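You operate a simulated robot arm through the tools that you are given. There is no shell and no other tool. Be economical: measure what you need, move in short steps, check, and stop when the job is done.

Carry out the task below with a simulated robot arm. There is one attempt and no reset: what you move stays moved.

JOB
Put the green rolled pad on the grey mat.

The check looks at the end state, three seconds after you hand in, the way a careful person would. Anything else that was tipped, shoved, dropped, spilled or broken makes it a failure.

ROBOT AND FRAMES
A 6-joint arm with a two-finger parallel gripper, fixed in place. Base frame: the origin is at the foot of the arm, x ahead of it, y to its left, z up; the work surface is at about z = 0. Readings come in m, rad, newtons and seconds.
With the tool pointing down near the work surface it reaches from about 0.18 to 0.46 m from the base axis. Its first joint turns from -1.222 to 1.222 rad. Payload 1.9 kg.
The tool frame sits at the grasp point between the pads (the TCP): z along the fingers, y along the line on which they close. The tips reach 0.023 m beyond it. The gripper opens to 0.094 m. The fingers are 0.038 m wide and 0.01 m thick; the gripper's body (0.054 by 0.096 m) begins 0.039 m behind the TCP.
Orientation is told as [roll, pitch, yaw] about the base's x, y, z axes, in that order, counted from this pose: with the fingers straight down and closing along the base's y, the tool's x points along the base's -x, its y along +y and its z along -z.

CONTROLS
- The arm moves only by the tool apply_moves. Its argument "deltas" is text: rows parted by semicolons, each of 7 numbers parted by spaces: the gripper command, from -1 (fully open) to 1 (shut), values between in proportion, then the shift along the base's x, y, z in units of 25 mm (1.0 is 25 mm), then the turn, a rotation vector about the base's x, y, z in units of 6 degrees (1.0 is 6 degrees). In form: claw x y z ax ay az; .... A call has 1 to 8 rows; each row shifts and turns the commanded pose from where the row before left it. A call with a number of a shift or a turn outside -1 to 1 is refused whole. A row lasts 0.2 s, in which the tool goes at most 0.05 m and 0.15 rad; a call with a longer step from one row to the next is refused whole, and so is a gripper value outside its range. Where a pose cannot be reached the arm comes as near as it can. A force on the tool above 40 N (or 10 N above the force at the start of the call, whichever is more), or a blocked arm, ends the call early, and 0.2 s more pass. Each finger travels about 0.108 m/s and halts on what it meets, pressing with about 22 N; the grip force reading is that of the motor and also rises with nothing between the fingers. The clock runs only during rows and for 0.2 s after the last one: add rows that do not move to give the fingers time. It gives the time, the measured TCP pose, the force on the tool (base axes), the opening and the grip force at its end, in the units of the frame above (readings bear some noise).
- Cameras (640 x 400 px; columns grow to the right, rows downward): "scene" is fixed at [0.0789, 0.3181, 0.4259]; the picture's right is [-0.59, -0.81, 0.00], its down [-0.48, 0.35, -0.80] and it looks along [0.65, -0.47, -0.59] (base axes); focal length 214 px, centre (320, 200). "wrist" rides on the gripper at [0.086, 0.016, -0.074] in the tool frame; the picture's right is [-0.18, 0.98, 0.00], its down [-0.58, -0.11, -0.81] and it looks along [-0.79, -0.15, 0.59] (tool axes); focal length 243 px, centre (320, 200). There is no depth. A picture from a camera that has moved, and an enlarged one, comes with that camera's place and axes in the base frame and with its lens. The place of the scene camera against the robot may be out by one fixed shift of up to 0.018 m in any direction.
- grab_frame(camera): a new picture of that camera. No time passes.
- inspect(camera, box): a new picture of the part [left, top, right, bottom] of that camera's present view, enlarged. No time passes.
- close_job(): hands the job in; it is judged then, once.

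Go step by step. Nothing tells you positions but the pictures and the camera data: compare them with the known pose of the tool, close in by small moves and look again before you grip or let go. The budget is 90 turns and 38 pictures, counting those below and the enlarged ones. Unless the task says otherwise, let go and move clear before handing in, and close with one line.

The tools are called by a JSON object that holds its "op" and its "data". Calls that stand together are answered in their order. apply_moves: Moves the arm, as the interface text tells. Its arguments: {"type":"object","properties":{"deltas":{"type":"string"}},"required":["deltas"]} The other tools are called the same way: grab_frame (camera) takes a picture; inspect (camera, box) takes an enlarged picture of a part of a camera's view; close_job () hands the job in.

At the start:

```text
t: 0.0
tcp_pos: [0.2577, -0.0106, 0.312]
ee_rot: [0.0, 0.001, -0.001]
force: [-0.5, -0.2, -0.5]
finger_gap: 0.094
finger_force: 0.1
```

scene: 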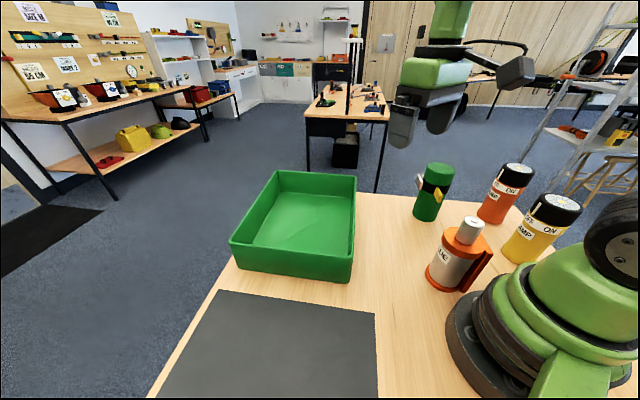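
wrist: 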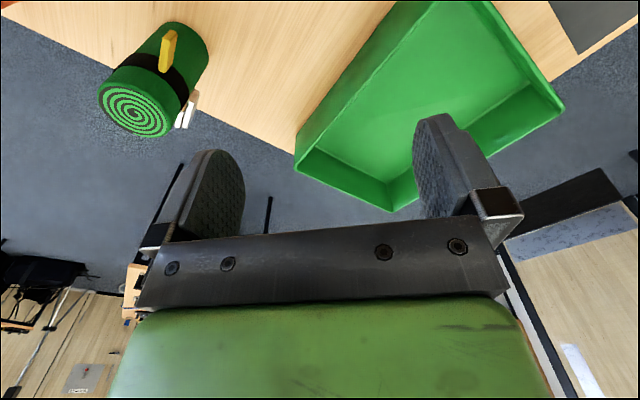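

The green rolled pad stands upright to the right of the tray, and the grey mat lies near the scene camera. I'll zoom in to measure both.

{"op": "inspect", "data": {"camera": "scene", "box": [380, 140, 540, 240]}}

{"op": "inspect", "data": {"camera": "wrist", "box": [60, 0, 280, 140]}}

```text
4.00 times, centred on (460, 190) of scene
camera zoom: at [0.0789, 0.3181, 0.4259], right [-0.59, -0.81, 0.0], down [-0.48, 0.35, -0.8], along [0.65, -0.47, -0.59], focal length 858 px, centre (-240, 240)
```

zoom: 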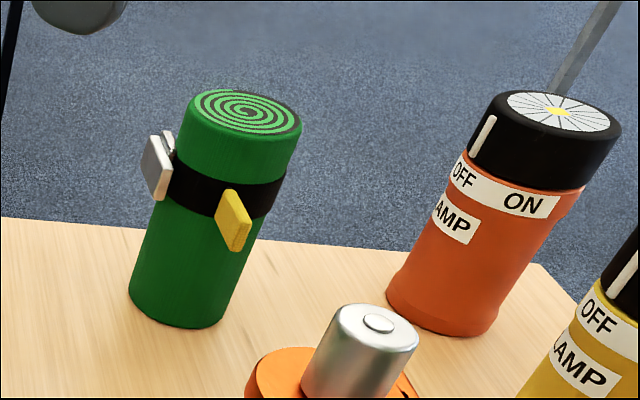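

```text
2.86 times, centred on (170, 70) of wrist
camera zoom: at [0.1708, 0.0061, 0.3861], right [0.18, 0.98, 0.0], down [0.58, -0.11, 0.81], along [0.79, -0.15, -0.59], focal length 693 px, centre (749, 571)
```

zoom: 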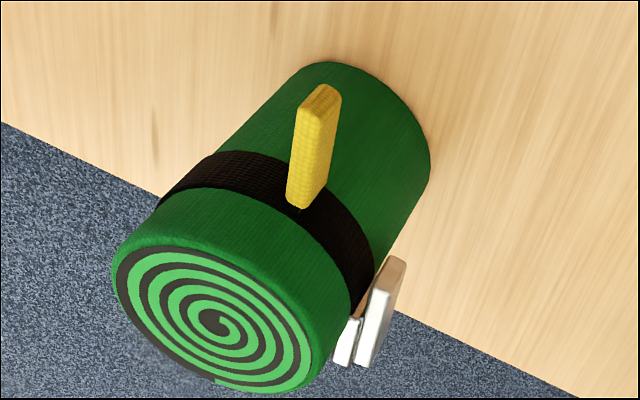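

The pad is about 0.155 m tall and 0.07 m across, centred near (0.287, -0.222). Its tabs point to roughly 30° and 135°, so closing almost along y misses them. The mat is near (0.24, 0.27). I'll move over the pad, staying high.

{"op": "apply_moves", "data": {"deltas": "-1 0.14 -1 -0.2 0 0 0; -1 0.14 -1 -0.2 0 0 0; -1 0.14 -1 -0.2 0 0 0; -1 0.14 -1 -0.2 0 0 0; -1 0.14 -1 -0.2 0 0 0; -1 0.14 -1 -0.2 0 0 -0.3; -1 0.14 -1 -0.2 0 0 -0.5; -1 0.14 -1 -0.2 0 0 -0.5"}}

{"op": "grab_frame", "data": {"camera": "wrist"}}

{"op": "grab_frame", "data": {"camera": "scene"}}

```text
t: 1.8
tcp_pos: [0.2885, -0.2112, 0.2719]
ee_rot: [-0.001, 0.0, -0.136]
force: [-0.3, 0.4, -0.6]
finger_gap: 0.094
finger_force: 0.2
```

```text
33 pictures are left
camera wrist: at [0.2032, -0.183, 0.3463], right [0.32, 0.95, 0.0], down [0.56, -0.19, 0.81], along [0.77, -0.25, -0.59], focal length 243 px, centre (320, 200)
```

wrist: 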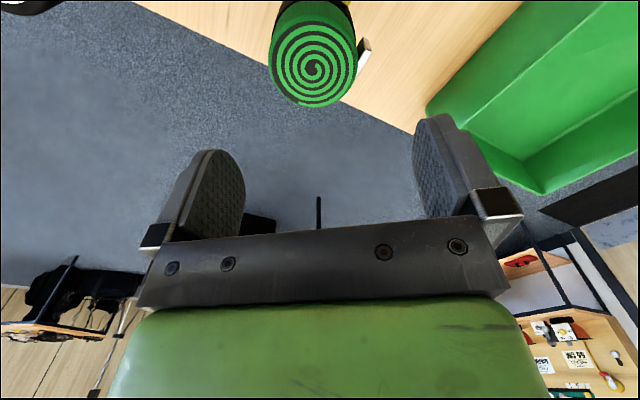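

```text
32 pictures are left
```

scene: 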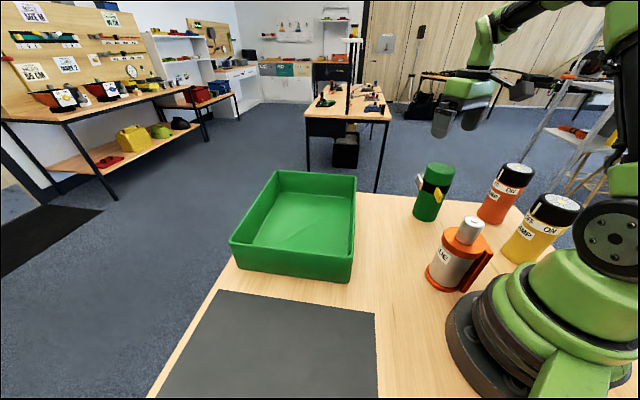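

The pad top is near (0.285, -0.215), at about z = 0.158. The silver tab could lie close to where a finger goes, so I'll zoom in before descending.

{"op": "inspect", "data": {"camera": "wrist", "box": [220, 0, 420, 125]}}

```text
3.20 times, centred on (320, 62) of wrist
camera zoom: at [0.2032, -0.183, 0.3463], right [0.32, 0.95, 0.0], down [0.56, -0.19, 0.81], along [0.77, -0.25, -0.59], focal length 776 px, centre (320, 640)
```

zoom: 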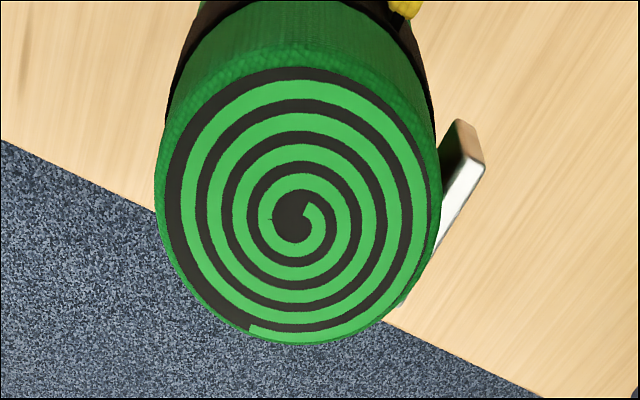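

The silver and yellow tabs sit on either side of the +y face, and the gap there is too tight for a finger. An axis near 170°/350° clears both tabs, so I'll turn the gripper about -92° while still high.

{"op": "apply_moves", "data": {"deltas": "-1 -0.1 -0.2 0 0 0 -0.96; -1 0 0 0 0 0 -0.96; -1 0 0 0 0 0 -0.96; -1 0 0 0 0 0 -0.96; -1 0 0 0 0 0 -0.96; -1 0 0 0 0 0 -0.96; -1 0 0 0 0 0 -0.96; -1 0 0 0 0 0 -0.96"}}

{"op": "apply_moves", "data": {"deltas": "-1 0 0 0 0 0 -0.96; -1 0 0 0 0 0 -0.96; -1 0 0 0 0 0 -0.96; -1 0 0 0 0 0 -0.96; -1 0 0 0 0 0 -0.96; -1 0 0 0 0 0 -0.96; -1 0 0 0 0 0 -0.96; -1 0 0 0 0 0 -0.96"}}

{"op": "inspect", "data": {"camera": "wrist", "box": [160, 0, 480, 200]}}

```text
t: 3.6
tcp_pos: [0.2827, -0.2135, 0.2719]
ee_rot: [0.0, -0.001, -0.942]
force: [0.0, -0.4, 0.1]
finger_gap: 0.0938
finger_force: 0.1
```

```text
t: 5.4
tcp_pos: [0.2828, -0.2147, 0.2709]
ee_rot: [-0.001, -0.001, -1.746]
force: [-0.4, -0.2, 0.2]
finger_gap: 0.0939
finger_force: 0.0
```

```text
2.00 times, centred on (320, 100) of wrist
camera zoom: at [0.3143, -0.133, 0.3459], right [0.94, -0.35, 0.0], down [-0.21, -0.55, 0.81], along [-0.28, -0.75, -0.59], focal length 485 px, centre (320, 400)
```

zoom: 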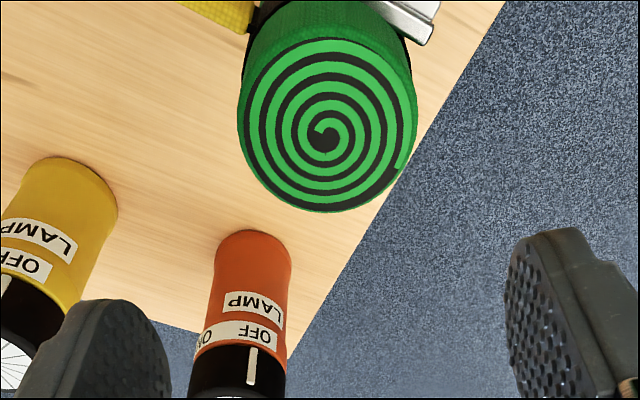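

The pad centre is confirmed at (0.286, -0.216). I'll back off toward +y briefly so both tabs come fully into view and I can set the grip angle.

{"op": "apply_moves", "data": {"deltas": "-1 0.1 1 0 0 0 0; -1 0 1 0 0 0 0; -1 0 1 0 0 0 0; -1 0 0 0 0 0 0"}}

{"op": "inspect", "data": {"camera": "wrist", "box": [160, 0, 480, 200]}}

```text
t: 6.4
tcp_pos: [0.2857, -0.1399, 0.2719]
ee_rot: [0.001, 0.0, -1.745]
force: [-0.5, 0.4, 1.1]
finger_gap: 0.0939
finger_force: 0.0
```

```text
2.00 times, centred on (320, 100) of wrist
camera zoom: at [0.3158, -0.0578, 0.3457], right [0.94, -0.35, 0.0], down [-0.21, -0.55, 0.81], along [-0.28, -0.75, -0.59], focal length 485 px, centre (320, 400)
```

zoom: 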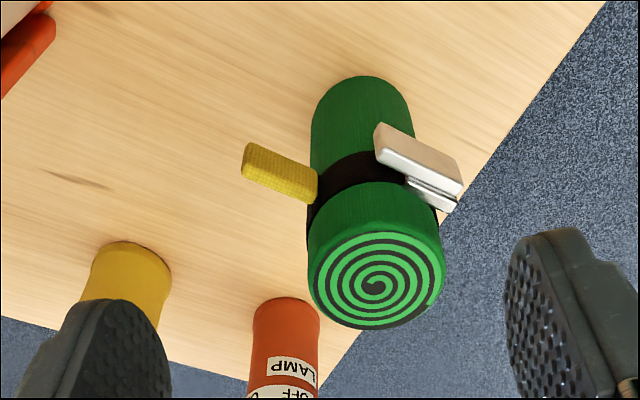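

The silver plate spans about 10–69° and the yellow tab about 118–132°. I'll turn the closing axis to 157°/337° and go back over the pad with the tips just above its top.

{"op": "apply_moves", "data": {"deltas": "-1 0 -1 0 0 0 -0.73; -1 0 -1 0 0 0 -0.73; -1 0 -1 0 0 0 -0.73; -1 0 -0.05 0 0 0 0; -1 0 0 -1 0 0 0; -1 0 0 -1 0 0 0; -1 0 0 -0.9 0 0 0; -1 0 0 0 0 0 0"}}

{"op": "grab_frame", "data": {"camera": "wrist"}}

{"op": "inspect", "data": {"camera": "scene", "box": [380, 110, 540, 210]}}

```text
t: 8.2
tcp_pos: [0.2855, -0.216, 0.1983]
ee_rot: [0.001, 0.0, -1.973]
force: [0.2, -0.5, -0.1]
finger_gap: 0.0941
finger_force: 0.1
```

```text
28 pictures are left
camera wrist: at [0.3344, -0.1427, 0.2725], right [0.83, -0.56, 0.0], down [-0.33, -0.49, 0.81], along [-0.45, -0.67, -0.59], focal length 243 px, centre (320, 200)
```

wrist: 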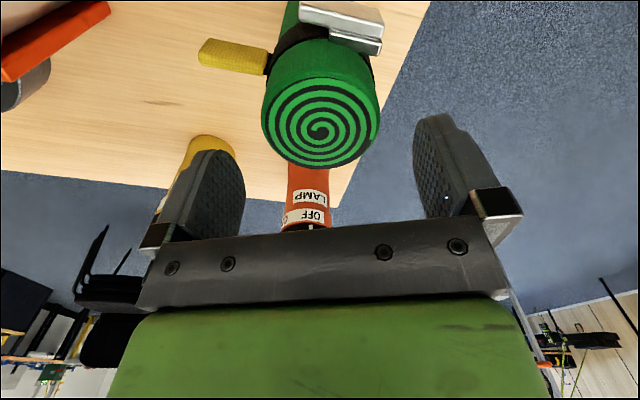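

```text
4.00 times, centred on (460, 160) of scene
camera zoom: at [0.0789, 0.3181, 0.4259], right [-0.59, -0.81, 0.0], down [-0.48, 0.35, -0.8], along [0.65, -0.47, -0.59], focal length 858 px, centre (-240, 360)
```

zoom: 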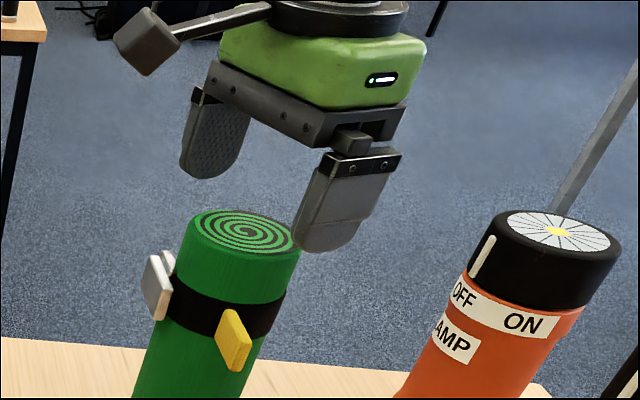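

The fingers straddle the pad, with its top centre at (0.286, -0.216, 0.161), and both tabs lie clear of their path. I'll descend to about z = 0.14.

{"op": "apply_moves", "data": {"deltas": "-1 0 0 -0.6 0 0 0; -1 0 0 -0.6 0 0 0; -1 0 0 -0.6 0 0 0; -1 0 0 -0.5 0 0 0; -1 0 0 0 0 0 0"}}

{"op": "grab_frame", "data": {"camera": "wrist"}}

{"op": "inspect", "data": {"camera": "scene", "box": [380, 110, 540, 210]}}

```text
t: 9.4
tcp_pos: [0.2891, -0.2178, 0.1419]
ee_rot: [0.0, -0.002, -1.975]
force: [0.1, 0.5, 0.2]
finger_gap: 0.0941
finger_force: 0.1
```

```text
26 pictures are left
camera wrist: at [0.3361, -0.1436, 0.2161], right [0.83, -0.56, 0.0], down [-0.33, -0.49, 0.81], along [-0.45, -0.67, -0.59], focal length 243 px, centre (320, 200)
```

wrist: 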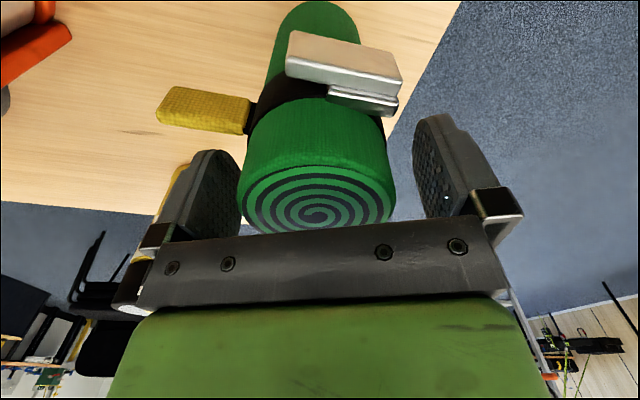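

```text
4.00 times, centred on (460, 160) of scene
camera zoom: at [0.0789, 0.3181, 0.4259], right [-0.59, -0.81, 0.0], down [-0.48, 0.35, -0.8], along [0.65, -0.47, -0.59], focal length 858 px, centre (-240, 360)
```

zoom: 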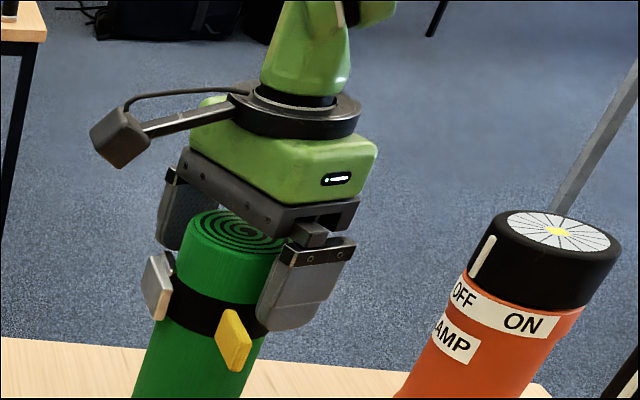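

The fingers are beside the pad's top section, clear of the tabs. Closing now.

{"op": "apply_moves", "data": {"deltas": "0 0 0 0 0 0 0; 0.5 0 0 0 0 0 0; 1 0 0 0 0 0 0; 1 0 0 0 0 0 0"}}

{"op": "grab_frame", "data": {"camera": "wrist"}}

```text
t: 10.4
tcp_pos: [0.2874, -0.217, 0.1416]
ee_rot: [-0.001, 0.0, -1.974]
force: [-0.1, -0.1, 0.0]
finger_gap: 0.0677
finger_force: 22.3
```

```text
24 pictures are left
camera wrist: at [0.336, -0.1436, 0.2162], right [0.83, -0.56, 0.0], down [-0.33, -0.49, 0.81], along [-0.45, -0.67, -0.59], focal length 243 px, centre (320, 200)
```

wrist: 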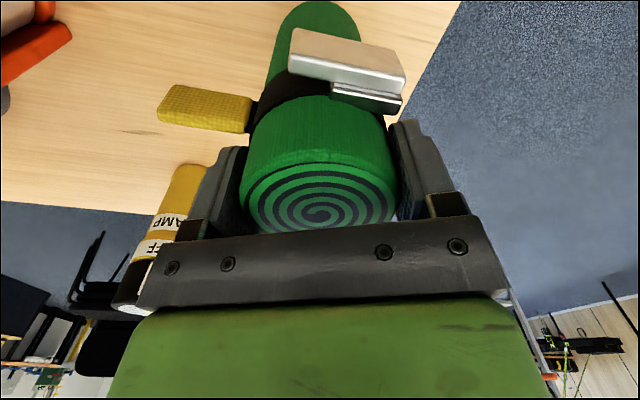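

The pad is gripped at a 0.068 m opening. Lifting straight up.

{"op": "apply_moves", "data": {"deltas": "1 0 0 0.4 0 0 0; 1 0 0 0.8 0 0 0; 1 0 0 0.8 0 0 0; 1 0 0 0.8 0 0 0; 1 0 0 0.8 0 0 0; 1 0 0 0.8 0 0 0; 1 0 0 0.6 0 0 0; 1 0 0 0 0 0 0"}}

{"op": "grab_frame", "data": {"camera": "scene"}}

```text
t: 12.2
tcp_pos: [0.2853, -0.2153, 0.2681]
ee_rot: [0.0, -0.001, -1.974]
force: [-0.1, -1.1, -2.2]
finger_gap: 0.0677
finger_force: 21.9
```

```text
23 pictures are left
```

scene: 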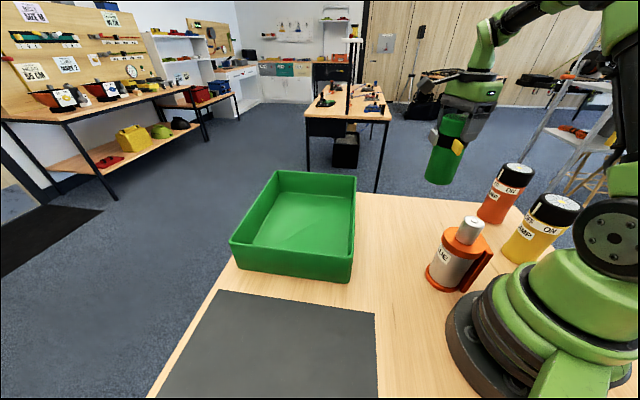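

The pad is clear, with its bottom at about 0.126 m. I'll swing around the base toward the mat in arcs at this height.

{"op": "apply_moves", "data": {"deltas": "1 0.513 0.727 0 0 0 0.59; 1 0.468 0.757 0 0 0 0.59; 1 0.42 0.784 0 0 0 0.59; 1 0.37 0.809 0 0 0 0.59; 1 0.32 0.83 0 0 0 0.59; 1 0.268 0.849 0 0 0 0.59; 1 0.215 0.864 0 0 0 0.59; 1 0.162 0.875 0 0 0 0.59"}}

{"op": "apply_moves", "data": {"deltas": "1 0.107 0.884 0 0 0 0.59; 1 0.053 0.888 0 0 0 0.59; 1 0 0.89 0 0 0 0.59; 1 -0.057 0.888 0 0 0 0.59; 1 -0.113 0.883 0 0 0 0.59; 1 -0.167 0.874 0 0 0 0.59; 1 -0.22 0.862 0 0 0 0.59; 1 -0.274 0.847 0 0 0 0.59"}}

{"op": "grab_frame", "data": {"camera": "wrist"}}

{"op": "grab_frame", "data": {"camera": "scene"}}

```text
t: 14.0
tcp_pos: [0.3546, -0.0531, 0.2665]
ee_rot: [0.0, 0.001, -1.477]
force: [-0.7, 0.6, -1.6]
finger_gap: 0.0677
finger_force: 21.9
```

```text
t: 15.8
tcp_pos: [0.3377, 0.1215, 0.2667]
ee_rot: [-0.001, -0.001, -0.986]
force: [0.6, 0.5, -1.6]
finger_gap: 0.0676
finger_force: 21.5
```

```text
22 pictures are left
camera wrist: at [0.3029, 0.2018, 0.3397], right [0.92, 0.39, 0.0], down [0.23, -0.54, 0.81], along [0.31, -0.74, -0.59], focal length 243 px, centre (320, 200)
```

wrist: 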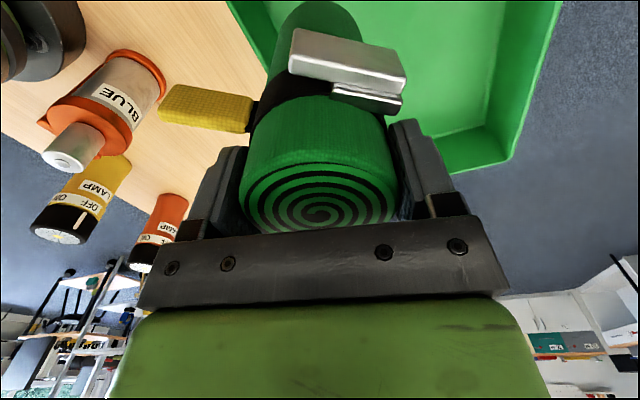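

```text
21 pictures are left
```

scene: 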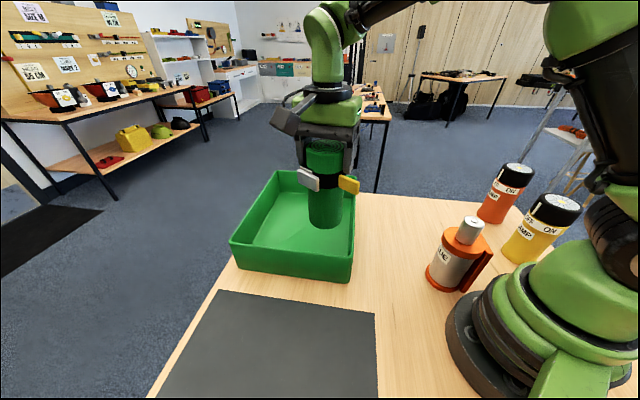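

The pad is high above the tray and secure. I'll continue the arc to the mat.

{"op": "apply_moves", "data": {"deltas": "1 -0.325 0.829 0 0 0 0.59; 1 -0.376 0.807 0 0 0 0.59; 1 -0.425 0.782 0 0 0 0.59; 1 -0.472 0.755 0 0 0 0.59; 1 -0.518 0.724 0 0 0 0.59; 1 -0.561 0.691 0 0 0 0.59; 1 -0.604 0.654 0 0 0 0.59; 1 -0.642 0.616 0 0 0 0.59"}}

{"op": "grab_frame", "data": {"camera": "scene"}}

{"op": "grab_frame", "data": {"camera": "wrist"}}

```text
t: 17.6
tcp_pos: [0.2385, 0.2678, 0.2677]
ee_rot: [0.0, -0.001, -0.49]
force: [0.3, -0.1, -2.4]
finger_gap: 0.0677
finger_force: 21.4
```

```text
20 pictures are left
```

scene: 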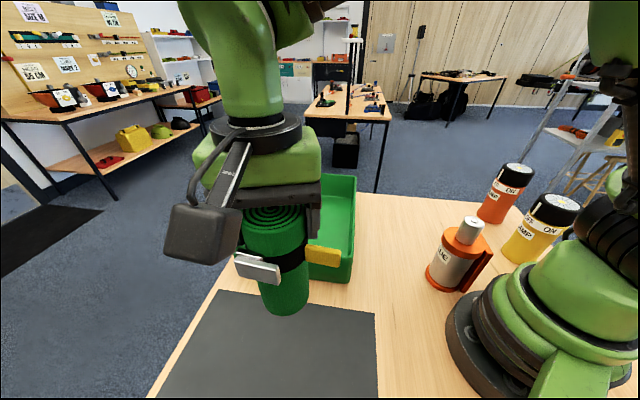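

```text
19 pictures are left
camera wrist: at [0.1695, 0.3223, 0.3411], right [0.63, 0.78, 0.0], down [0.46, -0.37, 0.81], along [0.63, -0.5, -0.59], focal length 243 px, centre (320, 200)
```

wrist: 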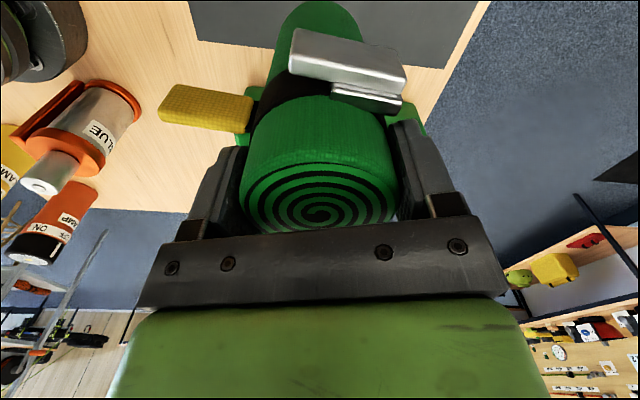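

From the wrist view the mat's near edge runs from (0.173, 0.125) to (0.401, 0.354). I'll move the pad about 2.6 cm further in, then lower it most of the way.

{"op": "apply_moves", "data": {"deltas": "1 -0.37 0.37 0 0 0 0; 1 -0.37 0.37 0 0 0 0; 1 0 0 -0.9 0 0 0; 1 0 0 -0.9 0 0 0; 1 0 0 -0.9 0 0 0; 1 0 0 -0.9 0 0 0; 1 0 0 -0.6 0 0 0; 1 0 0 0 0 0 0"}}

{"op": "grab_frame", "data": {"camera": "scene"}}

{"op": "grab_frame", "data": {"camera": "wrist"}}

```text
t: 19.4
tcp_pos: [0.2232, 0.2868, 0.1621]
ee_rot: [0.0, -0.001, -0.489]
force: [0.3, 0.2, -1.8]
finger_gap: 0.0676
finger_force: 22.4
```

```text
18 pictures are left
```

scene: 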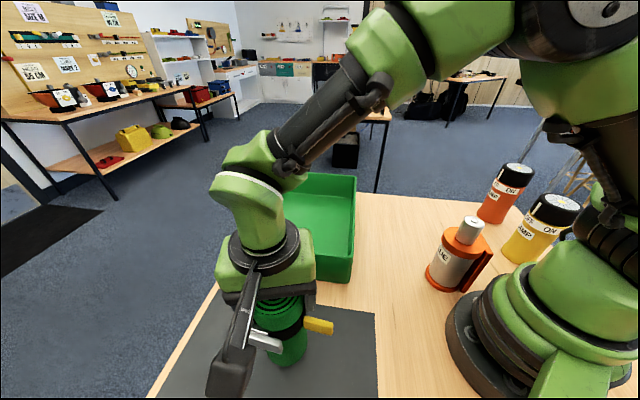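

```text
17 pictures are left
camera wrist: at [0.1525, 0.3411, 0.2354], right [0.63, 0.78, 0.0], down [0.46, -0.37, 0.81], along [0.63, -0.5, -0.59], focal length 243 px, centre (320, 200)
```

wrist: 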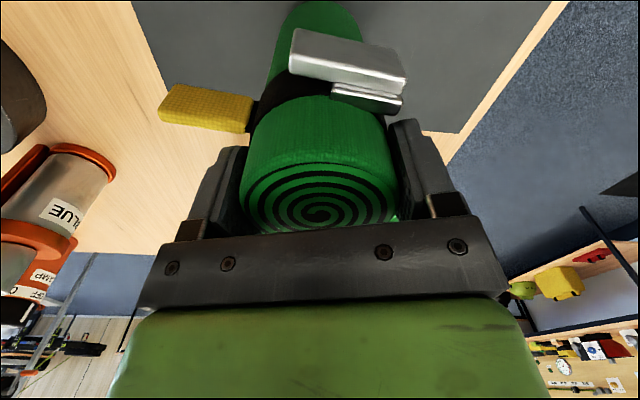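

The pad is well inside the mat, about 2 cm above it. Lowering gently to contact.

{"op": "apply_moves", "data": {"deltas": "1 0 0 -0.2 0 0 0; 1 0 0 -0.2 0 0 0; 1 0 0 -0.15 0 0 0; 1 0 0 0 0 0 0"}}

{"op": "apply_moves", "data": {"deltas": "1 0 0 -0.08 0 0 0; 1 0 0 0 0 0 0"}}

```text
t: 20.4
tcp_pos: [0.2216, 0.2867, 0.1463]
ee_rot: [-0.001, 0.0, -0.493]
force: [0.0, -0.6, -1.7]
finger_gap: 0.0674
finger_force: 21.6
```

```text
t: 21.0
tcp_pos: [0.2209, 0.2867, 0.1453]
ee_rot: [0.0, 0.001, -0.49]
force: [-0.2, 0.7, -2.0]
finger_gap: 0.0675
finger_force: 22.5
```

{"op": "apply_moves", "data": {"deltas": "1 0 0 -0.06 0 0 0; 1 0 0 0 0 0 0"}}

{"op": "apply_moves", "data": {"deltas": "1 0 0 -0.06 0 0 0; 1 0 0 0 0 0 0"}}

```text
t: 21.6
tcp_pos: [0.2205, 0.2862, 0.1451]
ee_rot: [0.0, -0.001, -0.489]
force: [0.6, -0.1, -1.9]
finger_gap: 0.0677
finger_force: 21.7
```

```text
t: 22.2
tcp_pos: [0.2191, 0.2868, 0.1431]
ee_rot: [0.001, -0.001, -0.492]
force: [0.0, 0.8, -2.0]
finger_gap: 0.0675
finger_force: 21.6
```

There is no contact yet, as the force reading still shows the hanging weight. I'll keep lowering in small steps.

{"op": "apply_moves", "data": {"deltas": "1 0 0 -0.06 0 0 0; 1 0 0 0 0 0 0"}}

{"op": "apply_moves", "data": {"deltas": "1 0 0 -0.05 0 0 0; 1 0 0 0 0 0 0"}}

```text
t: 22.8
tcp_pos: [0.2203, 0.2861, 0.1424]
ee_rot: [-0.001, 0.002, -0.492]
force: [-1.1, -7.9, 21.3]
finger_gap: 0.0675
finger_force: 22.1
```

```text
t: 23.4
tcp_pos: [0.2213, 0.2869, 0.1405]
ee_rot: [0.003, -0.001, -0.491]
force: [2.8, -7.1, 33.1]
finger_gap: 0.0676
finger_force: 22.6
```

Contact is made with the mat and I'm pressing a little hard. I'll ease up slightly, then open.

{"op": "apply_moves", "data": {"deltas": "1 0 0 0.06 0 0 0; 1 0 0 0 0 0 0"}}

```text
t: 24.0
tcp_pos: [0.2206, 0.2869, 0.1404]
ee_rot: [0.0, -0.001, -0.491]
force: [5.6, 1.0, 9.2]
finger_gap: 0.0677
finger_force: 21.9
```

{"op": "apply_moves", "data": {"deltas": "0.3 0 0 0 0 0 0; 0 0 0 0 0 0 0; -0.5 0 0 0 0 0 0; -1 0 0 0 0 0 0; -1 0 0 0 0 0 0"}}

{"op": "grab_frame", "data": {"camera": "wrist"}}

```text
t: 25.2
tcp_pos: [0.22, 0.2866, 0.1412]
ee_rot: [0.0, 0.0, -0.491]
force: [0.5, 0.1, 0.6]
finger_gap: 0.0943
finger_force: 0.0
```

```text
16 pictures are left
camera wrist: at [0.1513, 0.3416, 0.2152], right [0.63, 0.78, 0.0], down [0.46, -0.37, 0.81], along [0.63, -0.5, -0.59], focal length 243 px, centre (320, 200)
```

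wrist: 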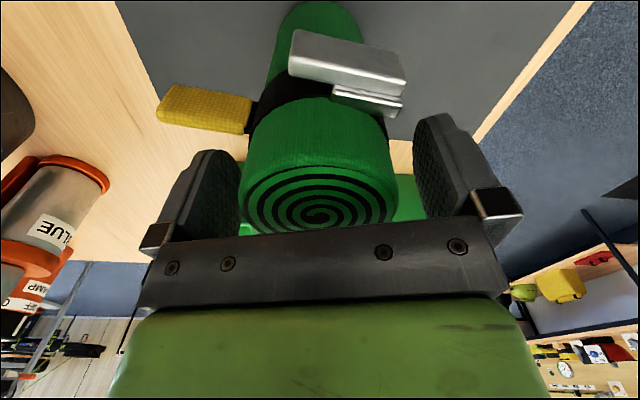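

The pad is released and standing upright. Raising straight up, clear of it.

{"op": "apply_moves", "data": {"deltas": "-1 0 0 0.4 0 0 0; -1 0 0 0.6 0 0 0; -1 0 0 0.8 0 0 0; -1 0 0 0.9 0 0 0; -1 0 0 0.9 0 0 0; -1 0 0 0.9 0 0 0; -1 0.3 -0.7 0.3 0 0 0; -1 0.3 -0.7 0.3 0 0 0"}}

{"op": "grab_frame", "data": {"camera": "scene"}}

{"op": "grab_frame", "data": {"camera": "wrist"}}

```text
t: 27.0
tcp_pos: [0.2353, 0.2511, 0.2697]
ee_rot: [-0.001, -0.001, -0.49]
force: [-0.1, 0.1, -0.4]
finger_gap: 0.094
finger_force: 0.0
```

```text
15 pictures are left
```

scene: 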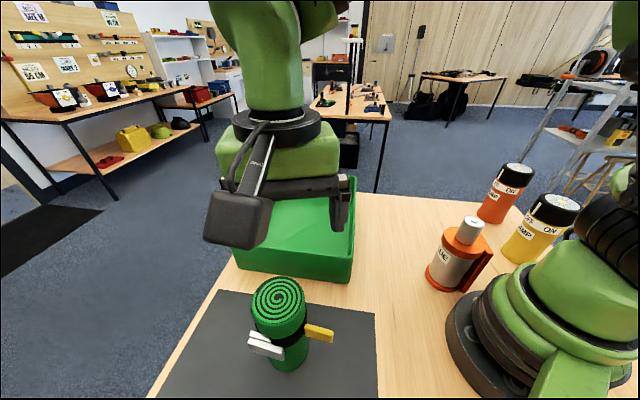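

```text
14 pictures are left
camera wrist: at [0.1654, 0.3066, 0.3439], right [0.63, 0.78, 0.0], down [0.46, -0.37, 0.81], along [0.63, -0.5, -0.59], focal length 243 px, centre (320, 200)
```

wrist: 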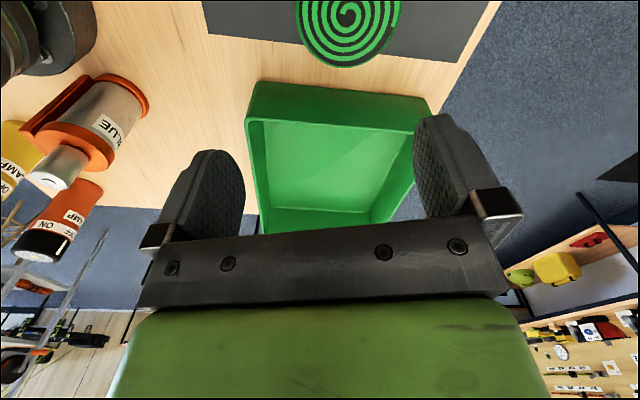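

The pad stands upright well inside the mat, nothing else has moved, and the gripper is clear. Handing in.

{"op": "close_job", "data": {}}

```text
The job is handed in.
```

The green rolled pad is standing upright on the grey mat, and nothing else on the table was moved.
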